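You operate a simulated robot arm through the tools that you are given. There is no shell and no other tool.

You run a simulated robot arm. Do the job below in one go: nothing can be reset, and whatever is moved stays where it is left.

TASK
Stop the track machine, lock it off and open its cover.
Fine: black off button, yellow ball slider in; red turn switch off, then lock slide in, then the cover.
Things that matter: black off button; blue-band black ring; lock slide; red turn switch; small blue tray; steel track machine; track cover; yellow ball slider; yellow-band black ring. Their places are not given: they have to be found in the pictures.

The check looks at the end state, three seconds after you hand in, the way a careful person would. Anything else that was tipped, shoved, dropped, spilled or broken makes it a failure. A push-on lid holds only when it is set on centred and level and pressed home; a screw cap is set on level and turned clockwise until tight.

THE ROBOT
A 7-joint arm with a two-finger parallel gripper, fixed in place. Base frame: the origin is at the foot of the arm, x ahead of it, y to its left, z up. Readings come in m, rad, newtons and seconds.
With the tool pointing down near the work surface it reaches from about 0.16 to 0.46 m from the base axis. Its first joint turns from -2.897 to 2.897 rad. Payload 1.57 kg.
Tool frame: the origin (TCP) lies between the finger pads and is the grasp point; the fingertips stand 0.03 m ahead of it; z points along the fingers, y is the line along which they close. The gripper opens to 0.11 m. The fingers are 0.024 m wide and 0.012 m thick; the gripper's body (0.048 by 0.112 m) begins 0.078 m behind the TCP.
Orientation is told as [roll, pitch, yaw] about the base's x, y, z axes, in that order, counted from this pose: with the fingers straight down and closing along the base's y, the tool's x points along the base's -x, its y along +y and its z along -z.

THE INTERFACE
- The arm moves only by the tool play_rows. Its argument "increments" is a list of rows, each an object of numbers (a shift or turn left out is 0, a gripper value left out holds the last): "x", "y", "z": the shift along the tool's x, y, z in units of 400 mm (1.0 is 400 mm); "wx", "wy", "wz": the turn, a rotation vector about the tool's x, y, z in units of 180 degrees (1.0 is 180 degrees); "hand": the finger opening in m, from 0 to 0.11. In form: [{"x": .., "y": .., "z": .., "wx": .., "wy": .., "wz": .., "hand": ..}, ...]. A call has 1 to 20 rows; each row is the pose to reach, as a shift and turn from the pose commanded when the call began, along the tool's axes at that moment. A call with a number of a shift or a turn outside -1 to 1 is refused whole. Each row takes 0.2 s and may step no farther than 0.05 m and 0.15 rad from the row before; otherwise, or with a gripper value out of range, the whole call is refused. A pose out of reach is approached as far as the arm can. The call stops where the force on the tool passes 90 N (or 10 N more than at its start, if that is more) or the arm is blocked; 0.2 s more then pass. The fingers move at their own pace (about 0.108 m/s each) and stop on an object; they squeeze with about 43 N. The grip force told is the motor's: it shows also when the fingers shut on nothing. Time passes only in rows, and 0.2 s behind the last, so rows that repeat a pose let the fingers close. It gives the time, the measured TCP pose, the force on the tool (base axes), the opening and the grip force at its end, in the units of the frame above (readings bear some noise), with the torque about the TCP (base axes, N m) and any sound that the robot's microphone picked up.
- Cameras (640 x 400 px; columns grow to the right, rows downward): "scene" is fixed at [0.4016, -0.5002, 1.5431]; the picture's right is [0.10, 0.99, 0.00], its down [0.81, -0.09, -0.58] and it looks along [-0.58, 0.06, -0.81] (base axes); focal length 214 px, centre (320, 200). "wrist" rides on the gripper at [0.07, 0.016, -0.141] in the tool frame; the picture's right is [-0.23, 0.97, 0.00], its down [-0.85, -0.20, -0.48] and it looks along [-0.47, -0.11, 0.88] (tool axes); focal length 222 px, centre (320, 200).
- get_image(camera): a new picture of that camera. The clock stands still meanwhile.
- move_column(by): slides the trunk up (or, below 0, down) by that many m; the arm rides with it, the base frame stays. It gives what a move gives, with no picture.
- point_at(camera, pixels): for up to 12 pixels [column, row] of the newest picture of that camera ("zoom" is the newest enlarged one), the place [x, y, z] in the base frame of the surface seen there, good to about 0.002 m. The clock stands still meanwhile.
- enlarge(camera, box): a new picture of the part [left, top, right, bottom] of that camera's present view, enlarged. The clock stands still meanwhile.
- close_job(): hands the job in; it is judged then, once.

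Leave the gripper open and the arm clear of the work at the hand-in unless told otherwise.

The tools are called after ">>>" by a JSON object that holds its "op" and its "data". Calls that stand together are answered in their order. play_rows: Moves the arm, as the interface text tells. Its arguments: {"type":"object","properties":{"increments":{"type":"array","items":{"type":"object","properties":{"x":{"type":"number"},"y":{"type":"number"},"z":{"type":"number"},"wx":{"type":"number"},"wy":{"type":"number"},"wz":{"type":"number"},"hand":{"type":"number"}}}}},"required":["increments"]} The other tools are called the same way: move_column (by) slides the trunk up or down; get_image (camera) takes a picture; point_at (camera, pixels) gives the place of the surface under pixels of a picture; enlarge (camera, box) takes an enlarged picture of a part of a camera's view; close_job () hands the job in.

At the start:

```text
time_s: 0.0
eef_pos: [0.1683, -0.4729, 1.2519]
ee_rot: [0.001, -0.001, -0.001]
force: [-1.4, -0.8, 0.1]
moment: [0.01, 0.01, 0.02]
gripper_width: 0.1102
gripper_force: 0.0
trunk travel left (down, up): [-0.525, 0.085]
```

scene: 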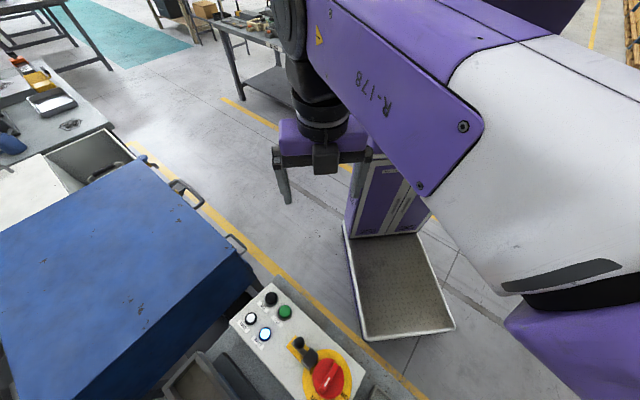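
wrist: 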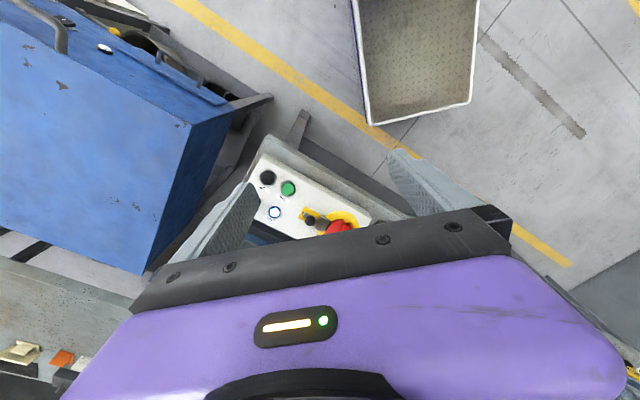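

I see a console with black and green buttons, two lit white lamps and a red rotary switch on a yellow plate at about (300,340) in the scene picture, and a blue cover at left. First I take enlarged views.

>>> {"op": "enlarge", "data": {"camera": "scene", "box": [200, 260, 420, 400]}}

>>> {"op": "enlarge", "data": {"camera": "wrist", "box": [200, 120, 440, 270]}}

>>> {"op": "enlarge", "data": {"camera": "scene", "box": [0, 120, 280, 400]}}

```text
2.86 times, centred on (310, 330) of scene
```

zoom: 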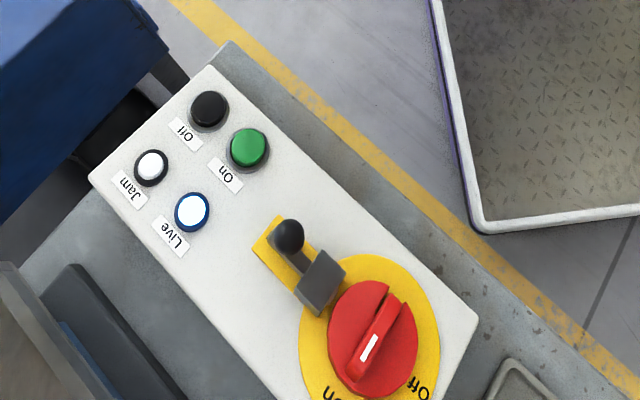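

```text
2.67 times, centred on (320, 195) of wrist
```

zoom: 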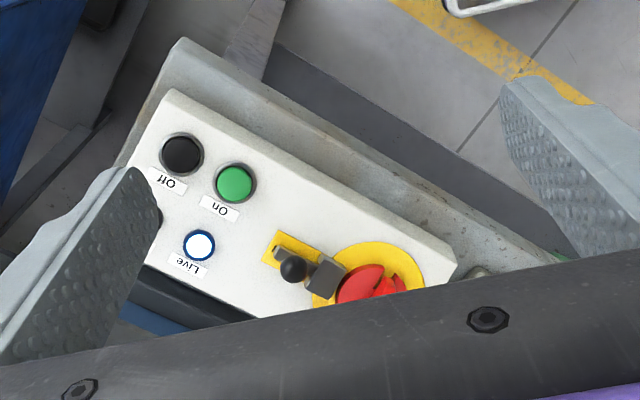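

```text
1.43 times, centred on (140, 260) of scene
```

zoom: 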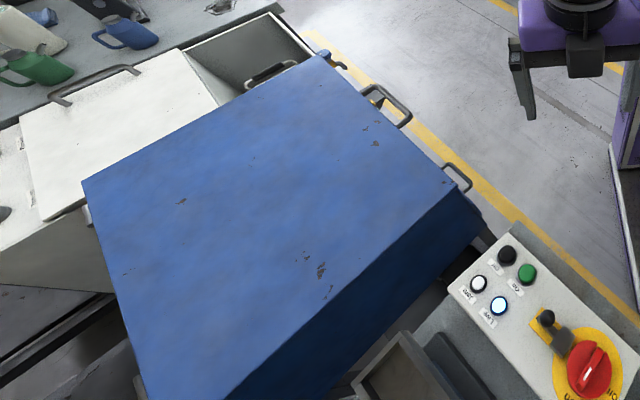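

Next I get places for the console parts and cover corners from this zoomed picture: black button (507,255), green (527,272), lock knob (547,317), switch (590,370), cover corners (325,57), (458,185), (82,182), handles (390,105), (458,178), and front bin (395,380).

>>> {"op": "point_at", "data": {"camera": "zoom", "pixels": [[507, 255], [527, 272], [547, 317], [590, 370], [325, 57], [456, 185], [84, 183], [405, 110], [465, 178], [395, 345], [300, 300], [480, 235]]}}

>>> {"op": "enlarge", "data": {"camera": "scene", "box": [80, 120, 280, 245]}}

>>> {"op": "enlarge", "data": {"camera": "wrist", "box": [0, 0, 280, 175]}}

```text
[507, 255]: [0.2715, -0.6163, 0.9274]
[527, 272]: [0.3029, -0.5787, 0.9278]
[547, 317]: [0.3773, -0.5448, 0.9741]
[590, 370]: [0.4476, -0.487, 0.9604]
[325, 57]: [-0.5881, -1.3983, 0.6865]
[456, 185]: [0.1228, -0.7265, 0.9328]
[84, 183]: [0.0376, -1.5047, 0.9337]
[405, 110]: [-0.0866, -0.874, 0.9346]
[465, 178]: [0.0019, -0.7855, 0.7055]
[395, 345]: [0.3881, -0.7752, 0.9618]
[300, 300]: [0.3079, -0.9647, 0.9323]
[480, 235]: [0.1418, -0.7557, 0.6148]
```

```text
3.20 times, centred on (180, 182) of scene
```

zoom: 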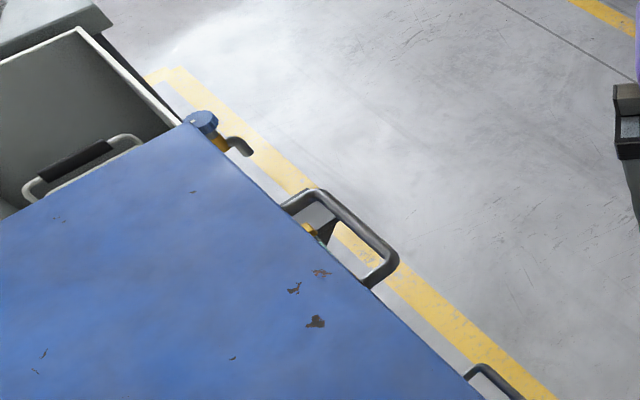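

```text
2.29 times, centred on (140, 88) of wrist
```

zoom: 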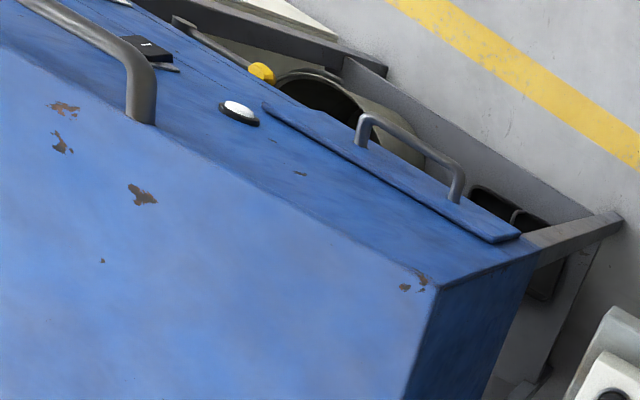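

The wrist zoom shows machine parts at the far side of the blue box: a yellow ball at (260,72), a white button (238,112), a black block (145,48), a flap with a handle (410,150). I get their places.

>>> {"op": "point_at", "data": {"camera": "zoom", "pixels": [[260, 72], [238, 112], [145, 48], [360, 130], [456, 185], [510, 236], [265, 105], [620, 220], [430, 285], [320, 95], [140, 110], [190, 30]]}}

>>> {"op": "enlarge", "data": {"camera": "wrist", "box": [0, 0, 160, 100]}}

>>> {"op": "enlarge", "data": {"camera": "wrist", "box": [0, 240, 160, 400]}}

```text
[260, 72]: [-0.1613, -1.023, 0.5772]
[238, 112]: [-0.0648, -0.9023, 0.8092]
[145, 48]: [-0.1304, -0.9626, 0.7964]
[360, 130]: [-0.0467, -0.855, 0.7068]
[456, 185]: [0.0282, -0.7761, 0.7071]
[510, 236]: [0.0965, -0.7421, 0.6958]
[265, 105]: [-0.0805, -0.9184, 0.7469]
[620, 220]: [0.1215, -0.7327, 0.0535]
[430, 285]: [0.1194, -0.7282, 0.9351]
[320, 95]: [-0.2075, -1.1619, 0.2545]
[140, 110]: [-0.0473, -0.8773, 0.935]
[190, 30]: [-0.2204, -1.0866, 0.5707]
```

```text
4.00 times, centred on (80, 50) of wrist
```

zoom: 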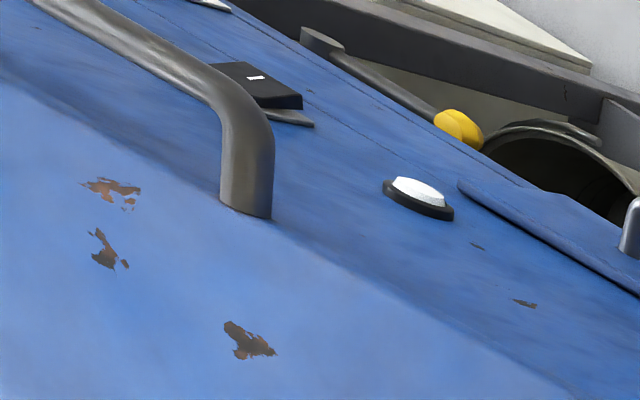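

```text
2.50 times, centred on (80, 320) of wrist
```

zoom: 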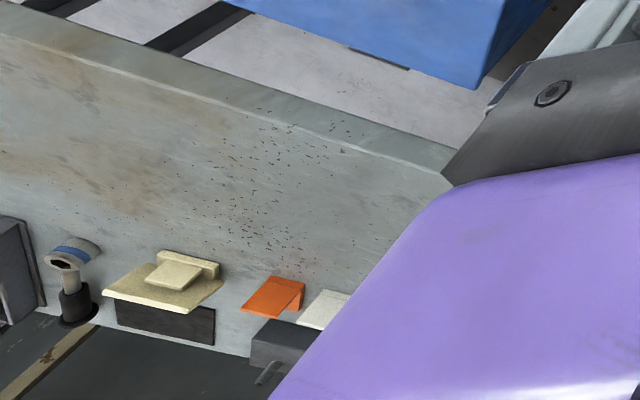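

At lower left of the wrist picture there is another machine with a blue-band ring on a stem and orange/cream parts. I get their places.

>>> {"op": "point_at", "data": {"camera": "zoom", "pixels": [[70, 250], [165, 275], [275, 295], [320, 310], [30, 380], [100, 370], [280, 350], [10, 260], [250, 150], [430, 20]]}}

>>> {"op": "enlarge", "data": {"camera": "scene", "box": [100, 300, 260, 400]}}

>>> {"op": "enlarge", "data": {"camera": "wrist", "box": [0, 300, 160, 400]}}

```text
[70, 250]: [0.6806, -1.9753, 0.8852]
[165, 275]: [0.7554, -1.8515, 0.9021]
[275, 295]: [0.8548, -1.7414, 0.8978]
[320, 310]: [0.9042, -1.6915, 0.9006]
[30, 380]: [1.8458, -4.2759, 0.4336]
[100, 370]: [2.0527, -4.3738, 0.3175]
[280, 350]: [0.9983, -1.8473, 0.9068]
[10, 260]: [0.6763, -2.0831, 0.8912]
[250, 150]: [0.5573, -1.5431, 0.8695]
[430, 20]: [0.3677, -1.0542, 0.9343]
```

```text
4.00 times, centred on (180, 350) of scene
```

zoom: 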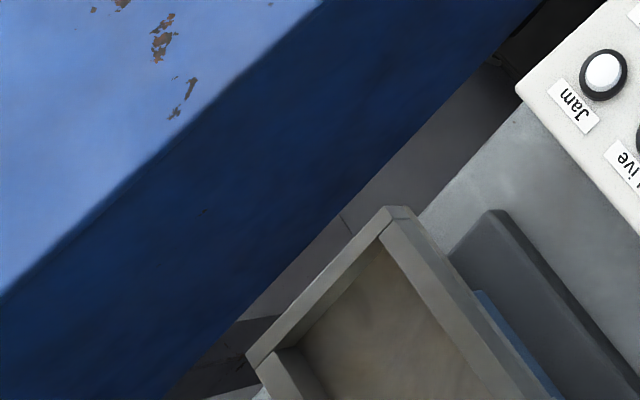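

```text
4.00 times, centred on (80, 350) of wrist
```

zoom: 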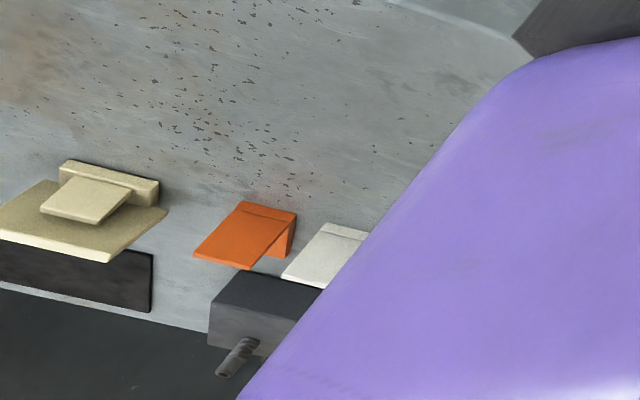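

Those are far background. I still have not seen the area at larger x (below the scene picture's bottom edge). I move the hand 0.16 m to +x, staying at height (z 1.25, well clear), to look down there.

>>> {"op": "play_rows", "data": {"increments": [{"x": -0.1}, {"x": -0.2}, {"x": -0.3}, {"x": -0.4}]}}

>>> {"op": "get_image", "data": {"camera": "wrist"}}

>>> {"op": "get_image", "data": {"camera": "scene"}}

```text
time_s: 1.0
eef_pos: [0.3273, -0.4706, 1.2544]
ee_rot: [0.0, 0.0, -0.001]
force: [-0.1, 0.3, -0.1]
moment: [-0.02, -0.03, 0.03]
gripper_width: 0.11
gripper_force: 0.0
trunk travel left (down, up): [-0.525, 0.085]
```

```text
taken
```

wrist: 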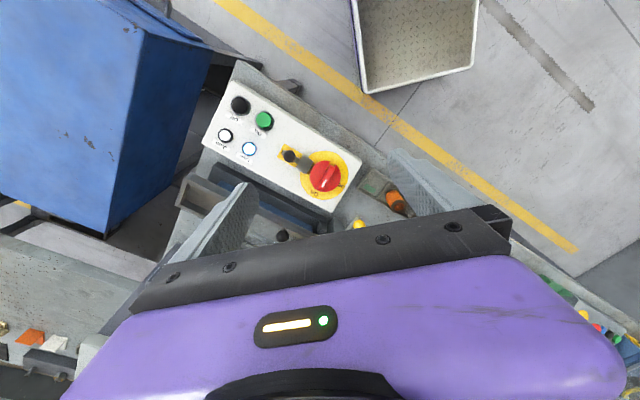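

```text
taken
```

scene: 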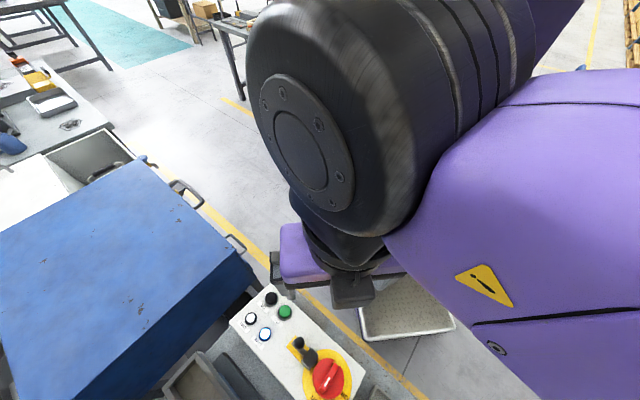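

The steel machine sits at larger x (tray at (210,200), yellow ball at about (360,225), black knob (283,236)). I tilt the hand outward by about 32° to see it, staying at height.

>>> {"op": "play_rows", "data": {"increments": [{"wy": -0.045}, {"wy": -0.09}, {"wy": -0.135}, {"wy": -0.18}]}}

>>> {"op": "get_image", "data": {"camera": "wrist"}}

```text
time_s: 2.0
eef_pos: [0.3279, -0.4721, 1.2533]
ee_rot: [0.001, -0.566, 0.001]
force: [-0.6, 0.3, 0.4]
moment: [-0.01, 0.02, -0.03]
gripper_width: 0.11
gripper_force: 0.0
trunk travel left (down, up): [-0.525, 0.085]
```

```text
taken
```

wrist: 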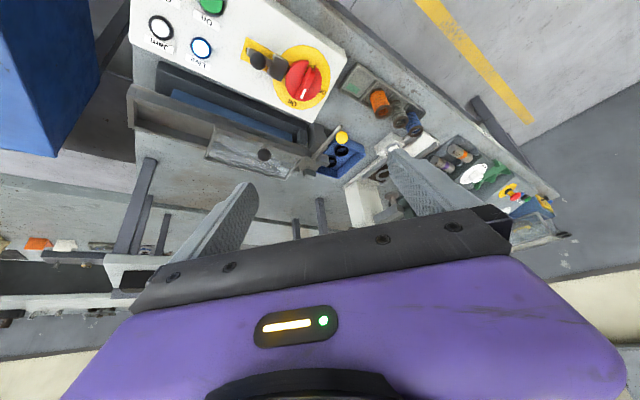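

Now the machine is visible. I enlarge the region with the track (190,130), the yellow ball (342,137), blue tray (345,155).

>>> {"op": "enlarge", "data": {"camera": "wrist", "box": [110, 60, 270, 160]}}

>>> {"op": "enlarge", "data": {"camera": "wrist", "box": [250, 70, 410, 210]}}

>>> {"op": "enlarge", "data": {"camera": "wrist", "box": [230, 90, 390, 190]}}

>>> {"op": "enlarge", "data": {"camera": "wrist", "box": [110, 0, 350, 150]}}

```text
4.00 times, centred on (190, 110) of wrist
```

zoom: 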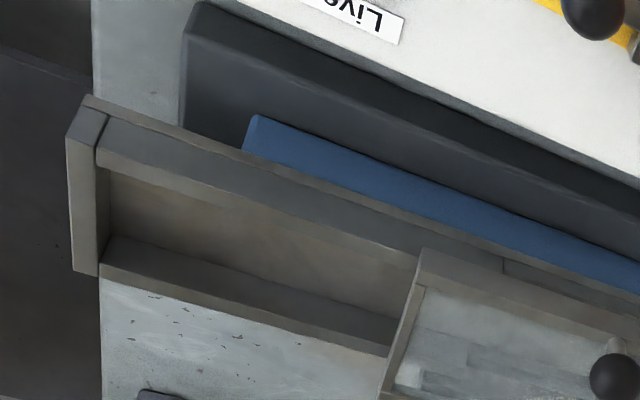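

```text
2.86 times, centred on (330, 140) of wrist
```

zoom: 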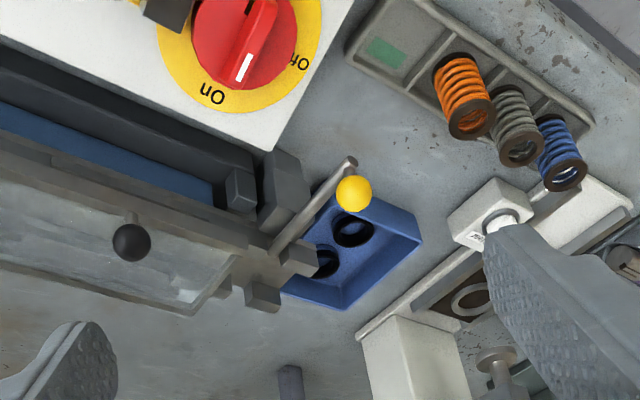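

```text
4.00 times, centred on (310, 140) of wrist
```

zoom: 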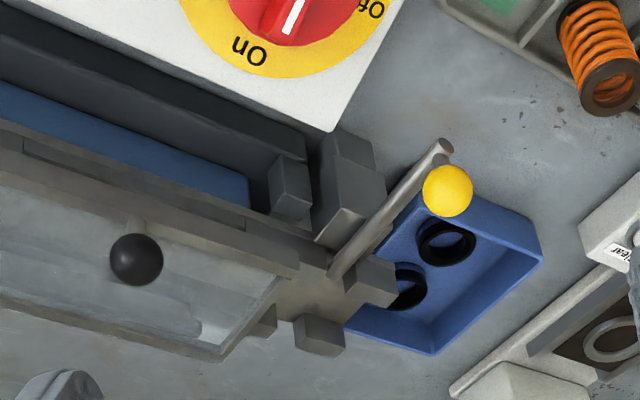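

```text
2.67 times, centred on (230, 75) of wrist
```

zoom: 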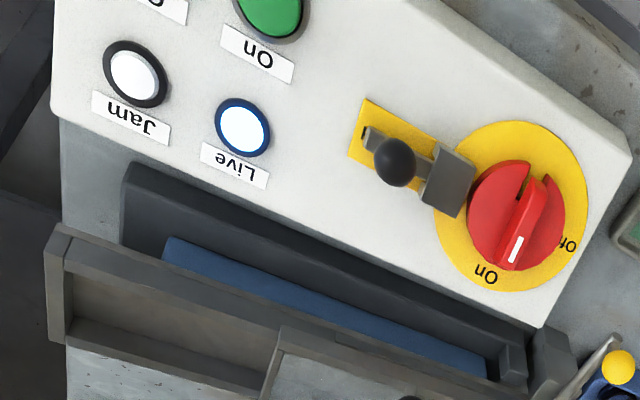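

I see the switch pointing to "On" at (487,275) with "Off" at (567,243), a notch in its disc, and a lock slide with black ball knob. I measure these from this zoom.

>>> {"op": "point_at", "data": {"camera": "zoom", "pixels": [[487, 275], [569, 243], [537, 185], [507, 262], [480, 210], [560, 210], [525, 172], [395, 160], [447, 180], [370, 140], [262, 10], [520, 365]]}}

>>> {"op": "point_at", "data": {"camera": "wrist", "pixels": [[342, 137], [333, 130], [327, 165], [264, 155], [302, 80], [129, 100], [210, 160], [320, 122], [360, 155], [340, 152], [230, 160], [400, 110]]}}

```text
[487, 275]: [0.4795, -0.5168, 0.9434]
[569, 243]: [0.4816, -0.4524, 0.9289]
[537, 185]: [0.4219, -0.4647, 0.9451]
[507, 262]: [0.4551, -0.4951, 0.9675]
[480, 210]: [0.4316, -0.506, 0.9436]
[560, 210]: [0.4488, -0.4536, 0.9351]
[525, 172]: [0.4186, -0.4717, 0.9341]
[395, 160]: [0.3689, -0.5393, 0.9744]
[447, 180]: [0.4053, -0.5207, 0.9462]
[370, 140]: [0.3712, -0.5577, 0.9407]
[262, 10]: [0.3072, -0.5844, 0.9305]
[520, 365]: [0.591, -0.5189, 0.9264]
```

```text
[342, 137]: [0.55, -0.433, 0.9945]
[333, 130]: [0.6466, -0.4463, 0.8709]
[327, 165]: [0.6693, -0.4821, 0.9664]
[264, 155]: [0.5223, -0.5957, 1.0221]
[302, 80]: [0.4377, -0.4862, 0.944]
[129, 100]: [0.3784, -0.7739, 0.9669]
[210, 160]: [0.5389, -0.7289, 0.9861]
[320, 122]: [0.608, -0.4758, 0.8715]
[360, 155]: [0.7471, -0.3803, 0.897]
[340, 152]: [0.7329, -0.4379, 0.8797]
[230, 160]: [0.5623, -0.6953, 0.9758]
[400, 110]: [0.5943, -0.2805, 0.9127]
```

The machine points are 0.65–0.8 m from the base axis, so I need to test how reach changes. I set the hand upright again, close the fingers, and shift toward above the black button (0.27,-0.616) at the present height.

>>> {"op": "play_rows", "data": {"increments": [{"wy": 0.045, "hand": 0}, {"wy": 0.09}, {"wy": 0.135}, {"wy": 0.18}]}}

>>> {"op": "play_rows", "data": {"increments": [{"x": 0.07, "y": -0.09}, {"x": 0.14, "y": -0.18}, {"x": 0.14, "y": -0.27}, {"x": 0.14, "y": -0.36}, {"x": 0.14, "y": -0.36}]}}

```text
time_s: 3.0
eef_pos: [0.3274, -0.4721, 1.2532]
ee_rot: [-0.002, 0.003, -0.002]
force: [-0.3, 1.2, 0.7]
moment: [0.01, -0.03, -0.01]
gripper_width: 0.0
gripper_force: 21.2
trunk travel left (down, up): [-0.525, 0.085]
```

```text
time_s: 4.2
eef_pos: [0.2713, -0.6176, 1.2522]
ee_rot: [0.0, 0.001, 0.001]
force: [-0.1, 0.8, -0.7]
moment: [0.0, 0.02, 0.05]
gripper_width: 0.0001
gripper_force: 21.5
trunk travel left (down, up): [-0.525, 0.085]
```

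Reach here is fine (r=0.67). I take a picture to refine the black button position before lowering the trunk.

>>> {"op": "get_image", "data": {"camera": "wrist"}}

>>> {"op": "enlarge", "data": {"camera": "scene", "box": [220, 270, 320, 333]}}

```text
taken
```

wrist: 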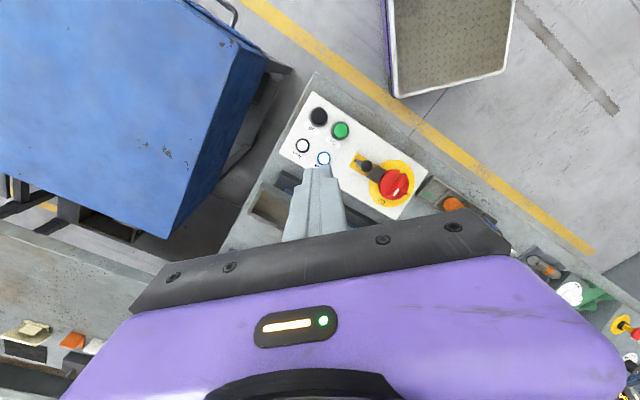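

```text
6.35 times, centred on (270, 302) of scene
```

zoom: 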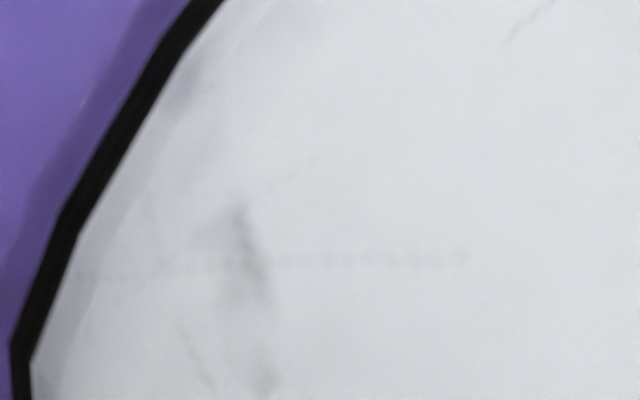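

I enlarge the wrist view at the black button (319,116).

>>> {"op": "enlarge", "data": {"camera": "wrist", "box": [280, 90, 440, 190]}}

```text
4.00 times, centred on (360, 140) of wrist
```

zoom: 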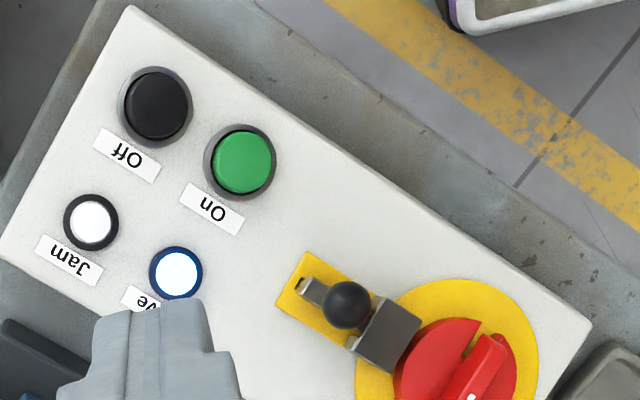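

>>> {"op": "point_at", "data": {"camera": "zoom", "pixels": [[156, 105], [130, 105], [182, 105], [156, 80], [156, 130], [242, 162], [347, 305], [387, 335], [300, 285], [90, 222], [560, 350], [176, 272]]}}

```text
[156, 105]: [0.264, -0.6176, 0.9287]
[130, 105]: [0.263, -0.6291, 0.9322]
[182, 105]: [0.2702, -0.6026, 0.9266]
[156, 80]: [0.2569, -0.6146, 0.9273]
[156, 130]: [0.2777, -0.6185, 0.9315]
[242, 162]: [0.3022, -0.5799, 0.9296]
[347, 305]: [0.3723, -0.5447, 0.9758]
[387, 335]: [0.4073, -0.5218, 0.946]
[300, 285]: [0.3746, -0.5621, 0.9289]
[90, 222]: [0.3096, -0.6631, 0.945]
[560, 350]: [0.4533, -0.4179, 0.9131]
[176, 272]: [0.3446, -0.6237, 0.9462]
```

Black button centre is about (0.266,-0.617), top z≈0.929, on a panel that slopes up toward (+x,-y) by ~14°. I'll press with the corner of the closed fingertips, TCP at about (0.256,-0.607). First shift there, then lower the trunk 0.25 m (tip from 1.222 to ~0.972).

>>> {"op": "play_rows", "data": {"increments": [{"x": 0.0388, "y": 0.0265}, {"x": 0.0388, "y": 0.0265}]}}

>>> {"op": "move_column", "data": {"by": -0.15}}

>>> {"op": "move_column", "data": {"by": -0.1}}

>>> {"op": "get_image", "data": {"camera": "wrist"}}

>>> {"op": "get_image", "data": {"camera": "scene"}}

```text
time_s: 4.8
eef_pos: [0.2572, -0.6063, 1.2547]
ee_rot: [0.0, 0.001, 0.0]
force: [0.2, -0.1, 0.1]
moment: [-0.01, 0.0, 0.04]
gripper_width: 0.0
gripper_force: 21.6
trunk travel left (down, up): [-0.525, 0.085]
```

```text
time_s: 6.5
eef_pos: [0.2561, -0.6073, 1.1029]
ee_rot: [-0.001, -0.001, 0.001]
force: [0.5, 0.0, 0.2]
moment: [0.01, -0.02, -0.01]
gripper_width: 0.0001
gripper_force: 21.2
trunk travel left (down, up): [-0.375, 0.235]
```

```text
time_s: 7.9
eef_pos: [0.2556, -0.607, 1.0033]
ee_rot: [-0.001, 0.001, -0.001]
force: [0.0, 0.3, -0.5]
moment: [0.03, -0.03, 0.01]
gripper_width: 0.0
gripper_force: 21.1
trunk travel left (down, up): [-0.275, 0.335]
```

```text
taken
```

wrist: 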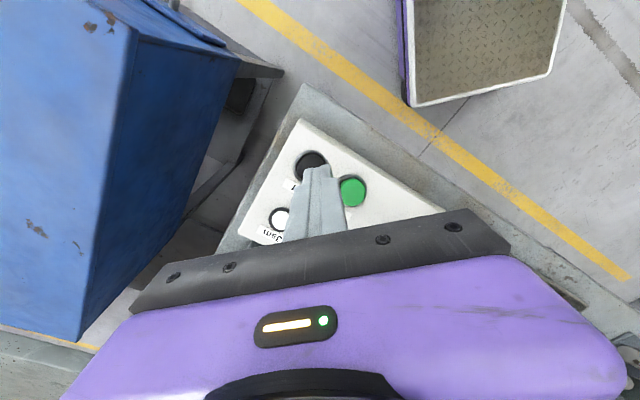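

```text
taken
```

scene: 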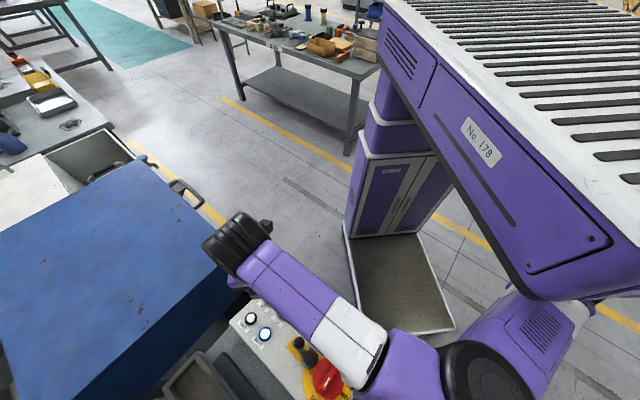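

The forearm passes above the console in the scene picture; I check its height against the console.

>>> {"op": "point_at", "data": {"camera": "scene", "pixels": [[350, 335], [290, 285], [420, 370], [480, 370], [240, 245], [265, 333], [250, 318], [540, 330], [330, 385], [370, 380], [575, 250], [308, 355]]}}

>>> {"op": "enlarge", "data": {"camera": "scene", "box": [200, 200, 400, 400]}}

```text
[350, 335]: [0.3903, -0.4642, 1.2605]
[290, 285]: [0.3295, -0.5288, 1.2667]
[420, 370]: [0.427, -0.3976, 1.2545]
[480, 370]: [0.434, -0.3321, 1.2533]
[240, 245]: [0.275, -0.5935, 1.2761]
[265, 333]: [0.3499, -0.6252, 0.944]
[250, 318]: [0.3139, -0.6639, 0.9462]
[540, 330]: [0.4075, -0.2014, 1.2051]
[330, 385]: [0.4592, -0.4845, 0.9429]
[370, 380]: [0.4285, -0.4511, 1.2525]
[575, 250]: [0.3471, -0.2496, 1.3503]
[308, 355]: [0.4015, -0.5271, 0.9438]
```

```text
2.00 times, centred on (300, 300) of scene
```

zoom: 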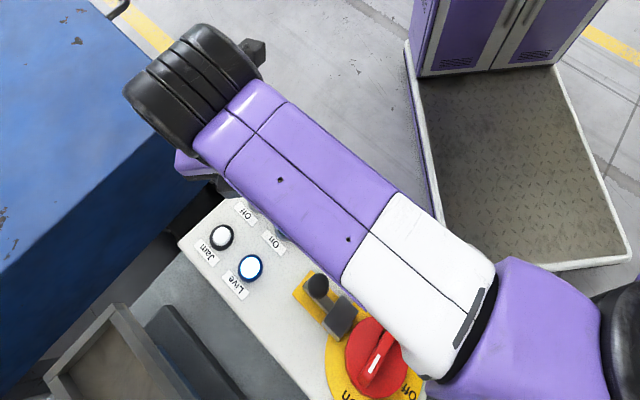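

Forearm is at z≈1.15–1.26, clear. I lower gently with the arm: 36 mm then smaller steps, watching force.

>>> {"op": "play_rows", "data": {"increments": [{"z": 0.03}, {"z": 0.06}, {"z": 0.09}, {"z": 0.095}, {"z": 0.1}, {"z": 0.105}]}}

>>> {"op": "get_image", "data": {"camera": "wrist"}}

```text
time_s: 9.3
eef_pos: [0.2555, -0.6064, 0.9606]
ee_rot: [0.001, 0.001, -0.001]
force: [0.4, -0.1, -1.1]
moment: [0.02, 0.03, 0.0]
gripper_width: 0.0002
gripper_force: 21.4
trunk travel left (down, up): [-0.275, 0.335]
```

```text
taken
```

wrist: 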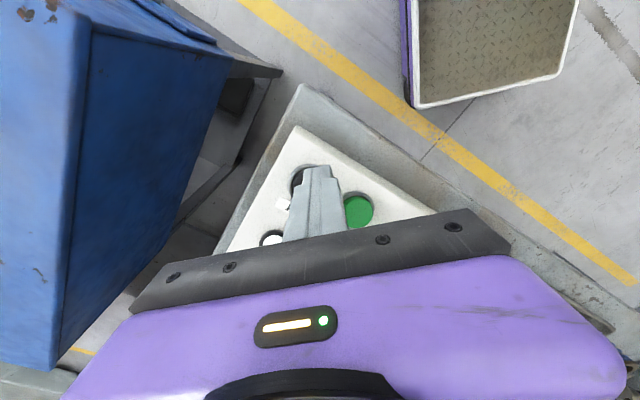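

No contact yet (tip z≈0.931). I continue down in 1.5–2 mm steps.

>>> {"op": "play_rows", "data": {"increments": [{"z": 0.005}, {"z": 0.01}, {"z": 0.014}, {"z": 0.018}, {"z": 0.018}]}}

```text
time_s: 10.5
eef_pos: [0.2565, -0.6063, 0.9544]
ee_rot: [-0.001, 0.0, 0.0]
force: [0.7, -0.9, 3.8]
moment: [-0.03, -0.02, -0.02]
gripper_width: 0.0001
gripper_force: 21.4
trunk travel left (down, up): [-0.275, 0.335]
heard: click
```

A click was heard. I back up 40 mm and look at the lamps.

>>> {"op": "play_rows", "data": {"increments": [{"z": -0.02}, {"z": -0.06}, {"z": -0.1}, {"z": -0.1}]}}

>>> {"op": "enlarge", "data": {"camera": "scene", "box": [200, 275, 400, 400]}}

>>> {"op": "enlarge", "data": {"camera": "wrist", "box": [200, 100, 440, 250]}}

```text
time_s: 11.5
eef_pos: [0.2556, -0.6074, 0.9944]
ee_rot: [0.0, -0.001, -0.001]
force: [-0.3, 0.6, -0.3]
moment: [-0.02, -0.01, 0.03]
gripper_width: 0.0001
gripper_force: 21.0
trunk travel left (down, up): [-0.275, 0.335]
```

```text
3.20 times, centred on (300, 338) of scene
```

zoom: 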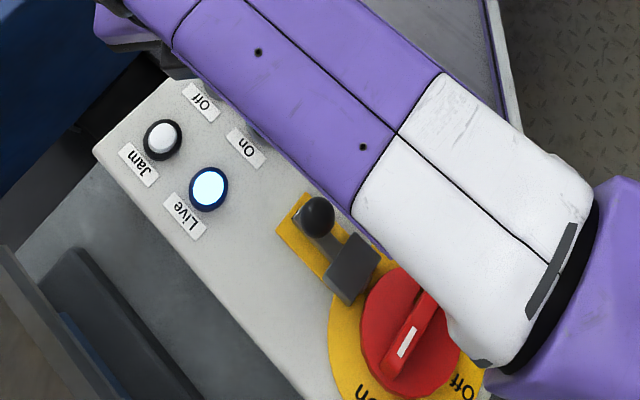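

```text
2.67 times, centred on (320, 175) of wrist
```

zoom: 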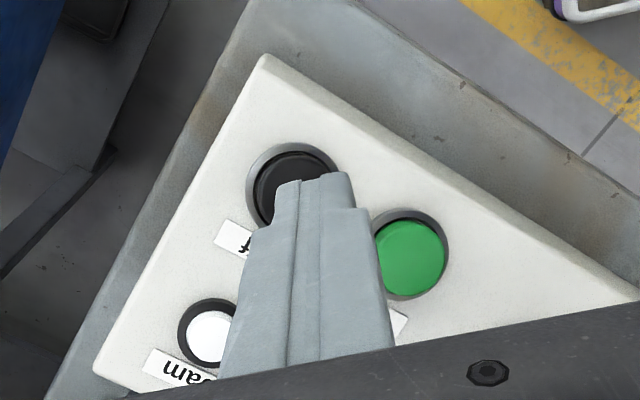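

The Off button clicked; the Live lamp still glows, as expected until the isolator is off. Next I look at the yellow ball slider: raise the trunk 0.15 m and move the hand to about (0.45,-0.42).

>>> {"op": "move_column", "data": {"by": 0.18}}

>>> {"op": "play_rows", "data": {"increments": [{"x": -0.08, "y": 0.08}, {"x": -0.16, "y": 0.16}, {"x": -0.24, "y": 0.24}, {"x": -0.32, "y": 0.32}, {"x": -0.4, "y": 0.4}, {"x": -0.48, "y": 0.47}, {"x": -0.48, "y": 0.47}]}}

>>> {"op": "get_image", "data": {"camera": "wrist"}}

>>> {"op": "get_image", "data": {"camera": "scene"}}

```text
time_s: 13.5
eef_pos: [0.2553, -0.6062, 1.1734]
ee_rot: [0.0, 0.001, 0.0]
force: [-0.5, -0.5, 0.2]
moment: [0.0, 0.02, 0.02]
gripper_width: 0.0
gripper_force: 21.1
trunk travel left (down, up): [-0.455, 0.155]
```

```text
time_s: 15.1
eef_pos: [0.4476, -0.4191, 1.1764]
ee_rot: [0.001, -0.001, 0.001]
force: [0.3, -0.9, 0.0]
moment: [0.02, 0.01, -0.02]
gripper_width: 0.0001
gripper_force: 21.1
trunk travel left (down, up): [-0.455, 0.155]
```

```text
taken
```

wrist: 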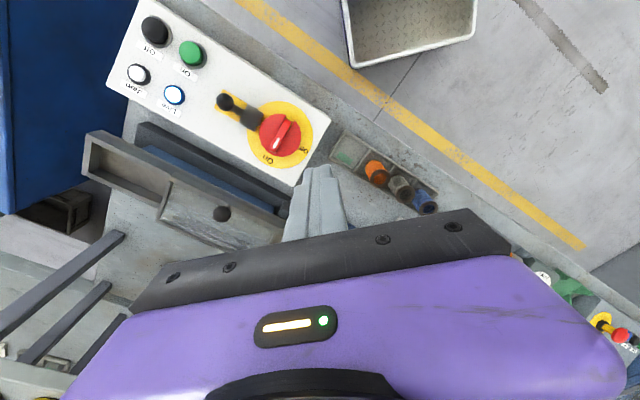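

```text
taken
```

scene: 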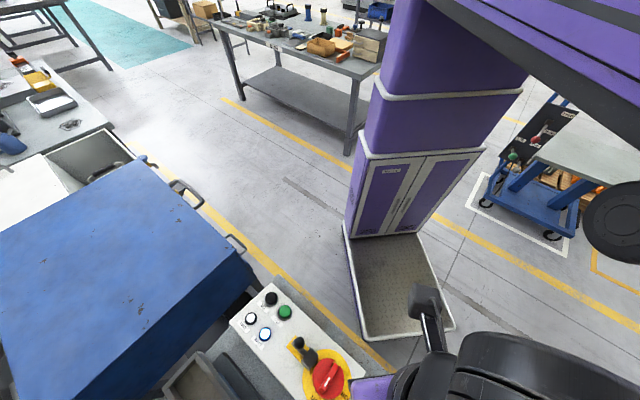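

The closed fingers hide the slider. I tilt the hand outward by ~32° to view it, opening the fingers.

>>> {"op": "play_rows", "data": {"increments": [{"wy": -0.045, "x": 0.05, "hand": 0.08}, {"wy": -0.09, "x": 0.1}, {"wy": -0.135, "x": 0.15}, {"wy": -0.18, "x": 0.2}]}}

>>> {"op": "get_image", "data": {"camera": "wrist"}}

>>> {"op": "enlarge", "data": {"camera": "wrist", "box": [200, 80, 440, 230]}}

```text
time_s: 16.1
eef_pos: [0.3679, -0.4171, 1.1747]
ee_rot: [-0.002, -0.567, 0.002]
force: [0.8, -0.1, -0.9]
moment: [-0.01, 0.03, -0.05]
gripper_width: 0.0801
gripper_force: 0.1
trunk travel left (down, up): [-0.455, 0.155]
```

```text
taken
```

wrist: 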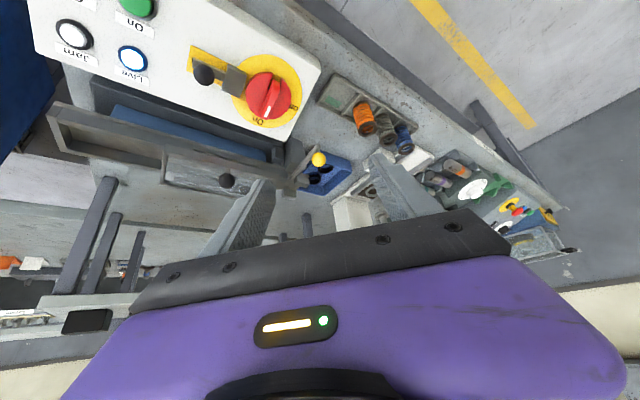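

```text
2.67 times, centred on (320, 155) of wrist
```

zoom: 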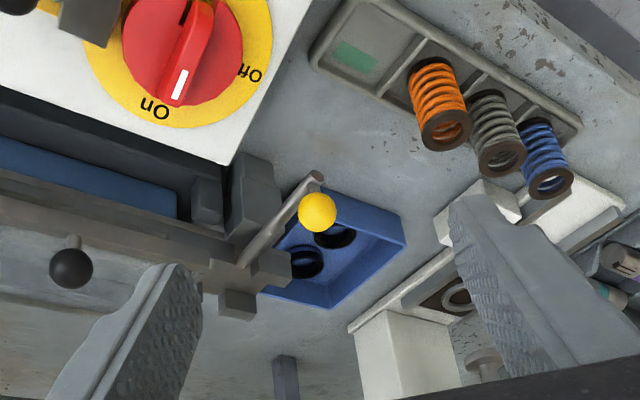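

>>> {"op": "enlarge", "data": {"camera": "wrist", "box": [265, 135, 361, 195]}}

>>> {"op": "point_at", "data": {"camera": "zoom", "pixels": [[360, 155], [360, 135], [360, 175], [370, 105], [280, 215], [250, 245], [220, 120], [280, 270], [235, 310], [210, 40], [395, 220], [320, 280]]}}

```text
6.67 times, centred on (313, 165) of wrist
```

zoom: 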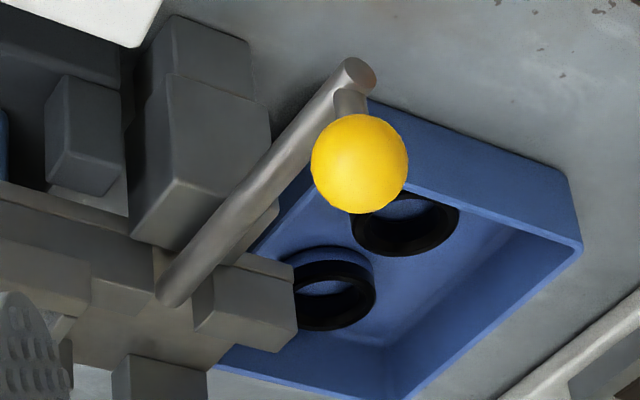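

```text
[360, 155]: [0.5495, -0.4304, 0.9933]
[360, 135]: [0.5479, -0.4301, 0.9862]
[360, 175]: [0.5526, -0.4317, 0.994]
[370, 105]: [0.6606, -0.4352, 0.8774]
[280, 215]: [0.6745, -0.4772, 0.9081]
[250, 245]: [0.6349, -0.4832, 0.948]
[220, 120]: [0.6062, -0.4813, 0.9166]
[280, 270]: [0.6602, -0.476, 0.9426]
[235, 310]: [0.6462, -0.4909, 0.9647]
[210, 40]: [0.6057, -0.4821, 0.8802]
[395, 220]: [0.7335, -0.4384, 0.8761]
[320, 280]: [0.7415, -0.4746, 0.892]
```

>>> {"op": "point_at", "data": {"camera": "zoom", "pixels": [[350, 80], [310, 125], [270, 175], [230, 220], [195, 265], [170, 295], [350, 105], [380, 200], [335, 190], [150, 270], [150, 330], [215, 250]]}}

```text
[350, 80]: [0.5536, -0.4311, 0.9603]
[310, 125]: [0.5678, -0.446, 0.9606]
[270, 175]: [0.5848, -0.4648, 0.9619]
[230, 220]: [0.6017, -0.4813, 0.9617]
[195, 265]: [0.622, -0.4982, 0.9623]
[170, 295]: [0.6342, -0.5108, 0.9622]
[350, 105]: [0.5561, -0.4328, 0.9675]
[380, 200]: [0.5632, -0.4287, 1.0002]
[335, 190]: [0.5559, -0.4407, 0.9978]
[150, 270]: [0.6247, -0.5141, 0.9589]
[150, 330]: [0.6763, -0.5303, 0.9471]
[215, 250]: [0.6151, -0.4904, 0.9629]
```

The rod is horizontal (top z≈0.962), running from (0.554,-0.431) to (0.634,-0.511), direction v=(0.71,-0.70); the ball sits at about (0.557,-0.4345,0.99). "In" means pushing it along v. I bring the hand upright, close it and yaw by -45° so the fingers' flat faces along v.

>>> {"op": "play_rows", "data": {"increments": [{"wy": 0.045, "hand": 0}, {"wy": 0.09}, {"wy": 0.135}, {"wy": 0.18}]}}

>>> {"op": "play_rows", "data": {"increments": [{"wz": 0.042}, {"wz": 0.084}, {"wz": 0.126}, {"wz": 0.168}, {"wz": 0.21}, {"wz": 0.25}, {"wz": 0.25}]}}

>>> {"op": "get_image", "data": {"camera": "wrist"}}

>>> {"op": "get_image", "data": {"camera": "scene"}}

```text
time_s: 17.1
eef_pos: [0.3674, -0.4189, 1.1738]
ee_rot: [-0.002, 0.003, 0.0]
force: [-0.6, -0.5, -1.0]
moment: [0.01, -0.06, -0.01]
gripper_width: 0.0002
gripper_force: 21.0
trunk travel left (down, up): [-0.455, 0.155]
```

```text
time_s: 18.7
eef_pos: [0.3666, -0.4183, 1.1731]
ee_rot: [-0.001, -0.001, -0.788]
force: [-0.4, -0.2, 0.1]
moment: [-0.01, -0.01, 0.0]
gripper_width: 0.0
gripper_force: 20.6
trunk travel left (down, up): [-0.455, 0.155]
```

```text
taken
```

wrist: 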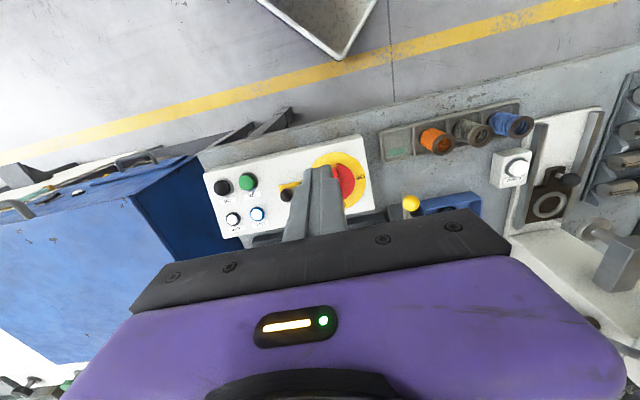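

```text
taken
```

scene: 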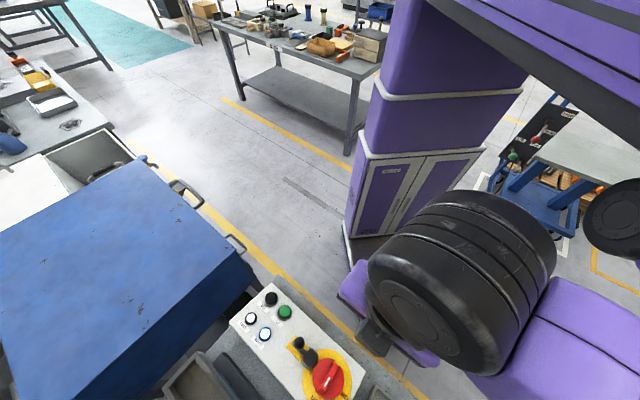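

Before going down beside the ball, I measure nearby obstacles: springs (435,140),(470,132),(512,124), white block (512,168), and switch (345,180).

>>> {"op": "point_at", "data": {"camera": "wrist", "pixels": [[430, 135], [465, 130], [510, 124], [512, 168], [345, 185], [410, 202], [450, 200], [395, 143], [358, 145], [370, 205], [300, 240], [560, 180]]}}

```text
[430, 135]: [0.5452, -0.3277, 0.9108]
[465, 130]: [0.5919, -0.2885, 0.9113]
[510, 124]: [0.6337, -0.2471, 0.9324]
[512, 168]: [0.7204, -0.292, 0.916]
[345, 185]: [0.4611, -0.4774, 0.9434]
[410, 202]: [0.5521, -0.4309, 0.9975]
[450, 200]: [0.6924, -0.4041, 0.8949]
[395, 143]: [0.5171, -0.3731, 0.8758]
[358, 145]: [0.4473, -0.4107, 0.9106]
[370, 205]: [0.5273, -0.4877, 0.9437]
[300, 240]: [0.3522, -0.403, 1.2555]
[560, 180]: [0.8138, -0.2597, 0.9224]
```

Tip height 0.975 clears all of these. I move to the approach point 50 mm in front of the ball at (0.522,-0.399), then lower the trunk 0.168 m.

>>> {"op": "play_rows", "data": {"increments": [{"x": -0.06, "y": 0.077}, {"x": -0.12, "y": 0.154}, {"x": -0.18, "y": 0.231}, {"x": -0.24, "y": 0.308}, {"x": -0.24, "y": 0.308}]}}

>>> {"op": "move_column", "data": {"by": -0.168}}

>>> {"op": "get_image", "data": {"camera": "wrist"}}

>>> {"op": "get_image", "data": {"camera": "scene"}}

```text
time_s: 19.9
eef_pos: [0.5233, -0.4018, 1.1743]
ee_rot: [-0.001, 0.001, -0.785]
force: [-0.7, -0.1, -0.8]
moment: [-0.02, -0.01, -0.01]
gripper_width: 0.0
gripper_force: 20.7
trunk travel left (down, up): [-0.455, 0.155]
```

```text
time_s: 21.8
eef_pos: [0.5222, -0.4002, 1.0061]
ee_rot: [-0.001, 0.0, -0.784]
force: [0.0, -0.8, -0.5]
moment: [0.04, -0.02, -0.02]
gripper_width: 0.0
gripper_force: 21.7
trunk travel left (down, up): [-0.287, 0.323]
```

```text
taken
```

wrist: 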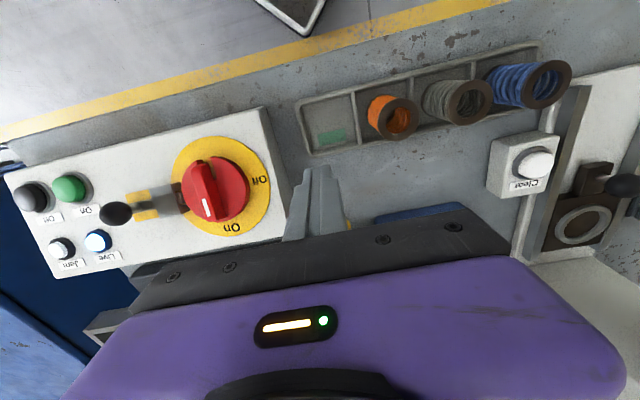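

```text
taken
```

scene: 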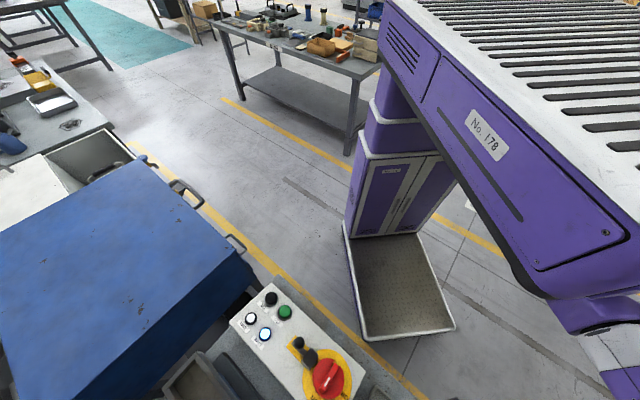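

Lateral alignment with the ball is good. I push along v (tool -x): 20 mm approach, then 4 mm steps, watching force.

>>> {"op": "play_rows", "data": {"increments": [{"x": -0.025}, {"x": -0.05}, {"x": -0.06}, {"x": -0.07}, {"x": -0.08}]}}

>>> {"op": "play_rows", "data": {"increments": [{"x": -0.01}, {"x": -0.02}, {"x": -0.03}]}}

>>> {"op": "get_image", "data": {"camera": "wrist"}}

```text
time_s: 23.0
eef_pos: [0.5456, -0.4223, 1.0069]
ee_rot: [-0.001, 0.0, -0.785]
force: [-0.7, 1.4, -0.4]
moment: [0.02, 0.05, 0.03]
gripper_width: 0.0003
gripper_force: 21.1
trunk travel left (down, up): [-0.287, 0.323]
```

```text
time_s: 23.8
eef_pos: [0.5534, -0.4325, 1.0067]
ee_rot: [0.0, -0.001, -0.787]
force: [-0.8, -0.3, -0.2]
moment: [0.0, 0.01, -0.01]
gripper_width: 0.0001
gripper_force: 21.2
trunk travel left (down, up): [-0.287, 0.323]
```

```text
taken
```

wrist: 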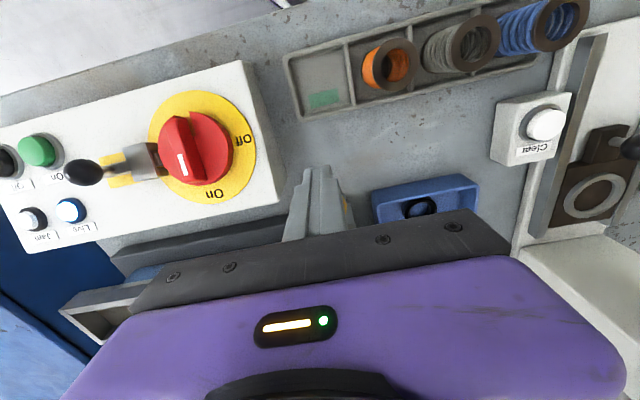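

The ball must be moving already with low friction (TCP is near its old place). I continue in 4 mm steps, checking force often.

>>> {"op": "play_rows", "data": {"increments": [{"x": -0.01}, {"x": -0.02}, {"x": -0.03}]}}

>>> {"op": "enlarge", "data": {"camera": "wrist", "box": [270, 150, 430, 250]}}

```text
time_s: 24.6
eef_pos: [0.5627, -0.4415, 1.0051]
ee_rot: [-0.002, 0.001, -0.783]
force: [-0.4, 0.5, 0.7]
moment: [0.0, 0.02, -0.02]
gripper_width: 0.0
gripper_force: 21.0
trunk travel left (down, up): [-0.287, 0.323]
```

```text
4.00 times, centred on (350, 200) of wrist
```

zoom: 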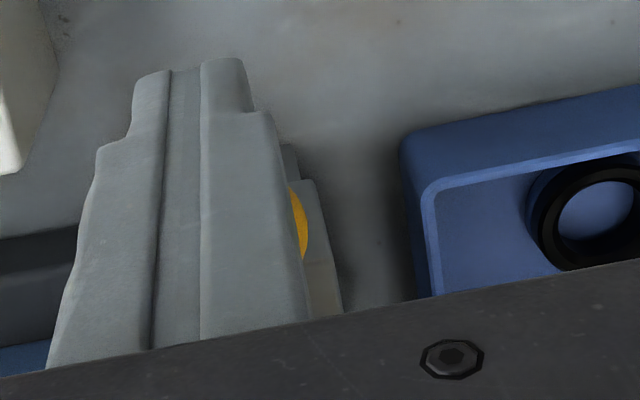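

Yellow still shows beside the fingers; it moves along with ~1 N. Continue.

>>> {"op": "play_rows", "data": {"increments": [{"x": -0.008}, {"x": -0.016}, {"x": -0.024}]}}

>>> {"op": "enlarge", "data": {"camera": "wrist", "box": [270, 150, 430, 250]}}

```text
time_s: 25.4
eef_pos: [0.5692, -0.4477, 1.0048]
ee_rot: [0.0, 0.0, -0.786]
force: [-0.2, 1.0, -0.2]
moment: [0.01, -0.01, 0.01]
gripper_width: 0.0
gripper_force: 21.2
trunk travel left (down, up): [-0.287, 0.323]
```

```text
4.00 times, centred on (350, 200) of wrist
```

zoom: 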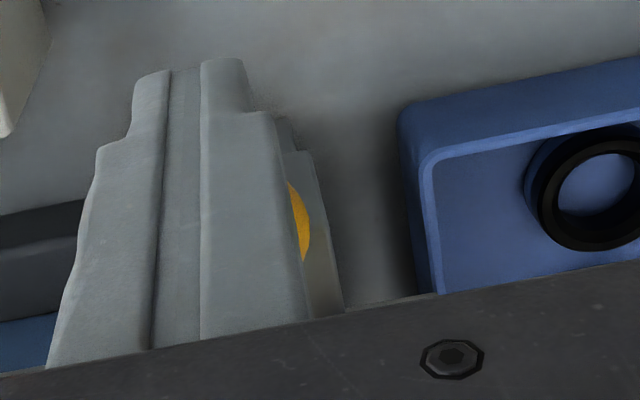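

The ball stays at the same place relative to the fingers, so it is being pushed. Continue, 3 mm steps.

>>> {"op": "play_rows", "data": {"increments": [{"x": -0.0075}, {"x": -0.015}, {"x": -0.0225}]}}

>>> {"op": "play_rows", "data": {"increments": [{"x": -0.005}, {"x": -0.01}, {"x": -0.015}]}}

>>> {"op": "enlarge", "data": {"camera": "wrist", "box": [270, 150, 430, 250]}}

```text
time_s: 26.2
eef_pos: [0.575, -0.4541, 1.007]
ee_rot: [0.001, 0.001, -0.785]
force: [-0.8, 1.0, 0.0]
moment: [0.02, 0.01, -0.02]
gripper_width: 0.0001
gripper_force: 21.1
trunk travel left (down, up): [-0.287, 0.323]
```

```text
time_s: 27.0
eef_pos: [0.5791, -0.4588, 1.0063]
ee_rot: [0.0, -0.002, -0.785]
force: [-0.8, -0.3, -0.7]
moment: [0.0, -0.01, 0.01]
gripper_width: 0.0003
gripper_force: 21.5
trunk travel left (down, up): [-0.287, 0.323]
```

```text
4.00 times, centred on (350, 200) of wrist
```

zoom: 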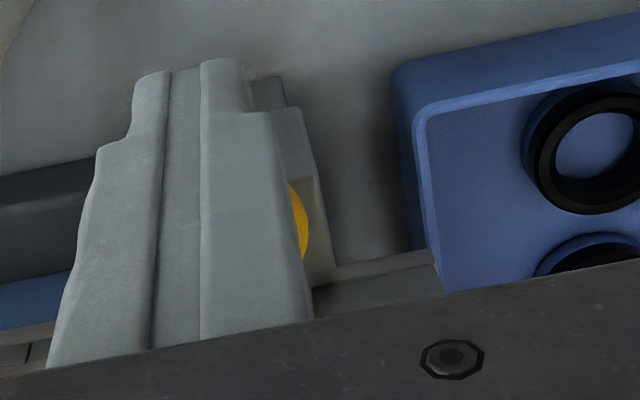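

Still low force. Continue with 2–3 mm steps until it stops.

>>> {"op": "play_rows", "data": {"increments": [{"x": -0.005}, {"x": -0.01}, {"x": -0.015}]}}

>>> {"op": "play_rows", "data": {"increments": [{"x": -0.005}, {"x": -0.01}, {"x": -0.015}]}}

>>> {"op": "enlarge", "data": {"camera": "wrist", "box": [270, 150, 430, 250]}}

```text
time_s: 27.8
eef_pos: [0.584, -0.4629, 1.0054]
ee_rot: [0.001, 0.0, -0.785]
force: [-0.3, 0.6, 0.3]
moment: [-0.03, 0.01, 0.02]
gripper_width: 0.0
gripper_force: 21.1
trunk travel left (down, up): [-0.287, 0.323]
```

```text
time_s: 28.6
eef_pos: [0.5856, -0.4655, 1.0064]
ee_rot: [0.001, 0.006, -0.788]
force: [-22.3, 30.2, 3.1]
moment: [0.55, 0.46, 0.15]
gripper_width: 0.0002
gripper_force: 21.4
trunk travel left (down, up): [-0.287, 0.323]
```

```text
4.00 times, centred on (350, 200) of wrist
```

zoom: 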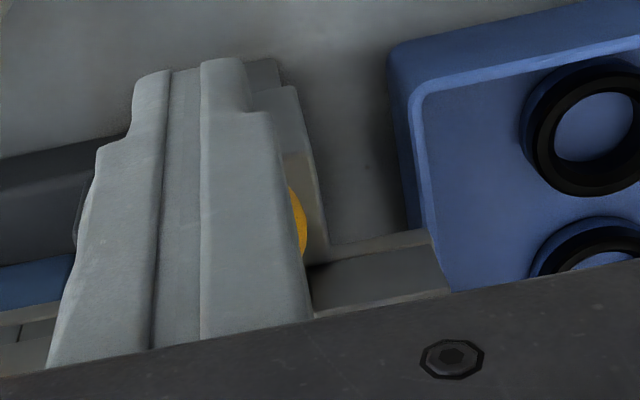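

Force rose to ~37 N: it stopped. I back off 60 mm, rise and look.

>>> {"op": "play_rows", "data": {"increments": [{"x": 0.05}, {"x": 0.15}, {"x": 0.2, "z": -0.1}, {"x": 0.25, "z": -0.2}, {"x": 0.3, "z": -0.3, "hand": 0.1}, {"x": 0.35, "z": -0.4}]}}

>>> {"op": "play_rows", "data": {"increments": [{"wy": -0.045}, {"wy": -0.09}, {"wy": -0.135}, {"wy": -0.18}]}}

>>> {"op": "get_image", "data": {"camera": "wrist"}}

```text
time_s: 30.0
eef_pos: [0.4887, -0.3647, 1.167]
ee_rot: [0.001, 0.001, -0.787]
force: [0.8, 0.2, 0.0]
moment: [-0.03, 0.01, -0.03]
gripper_width: 0.1001
gripper_force: 0.0
trunk travel left (down, up): [-0.287, 0.323]
```

```text
time_s: 31.0
eef_pos: [0.4968, -0.3726, 1.1691]
ee_rot: [-0.023, -0.551, -0.743]
force: [-0.5, -0.6, -0.3]
moment: [0.01, -0.01, 0.03]
gripper_width: 0.1001
gripper_force: 0.1
trunk travel left (down, up): [-0.287, 0.323]
```

```text
taken
```

wrist: 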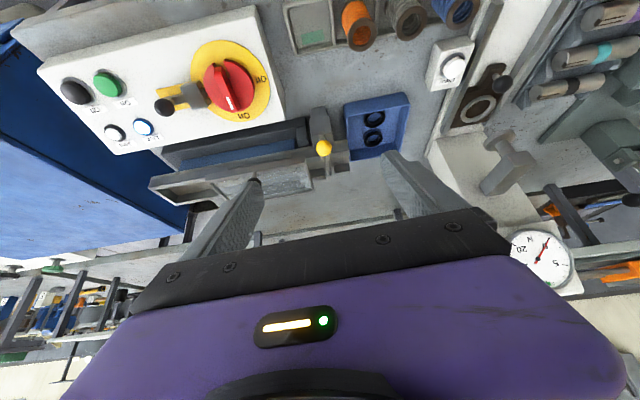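

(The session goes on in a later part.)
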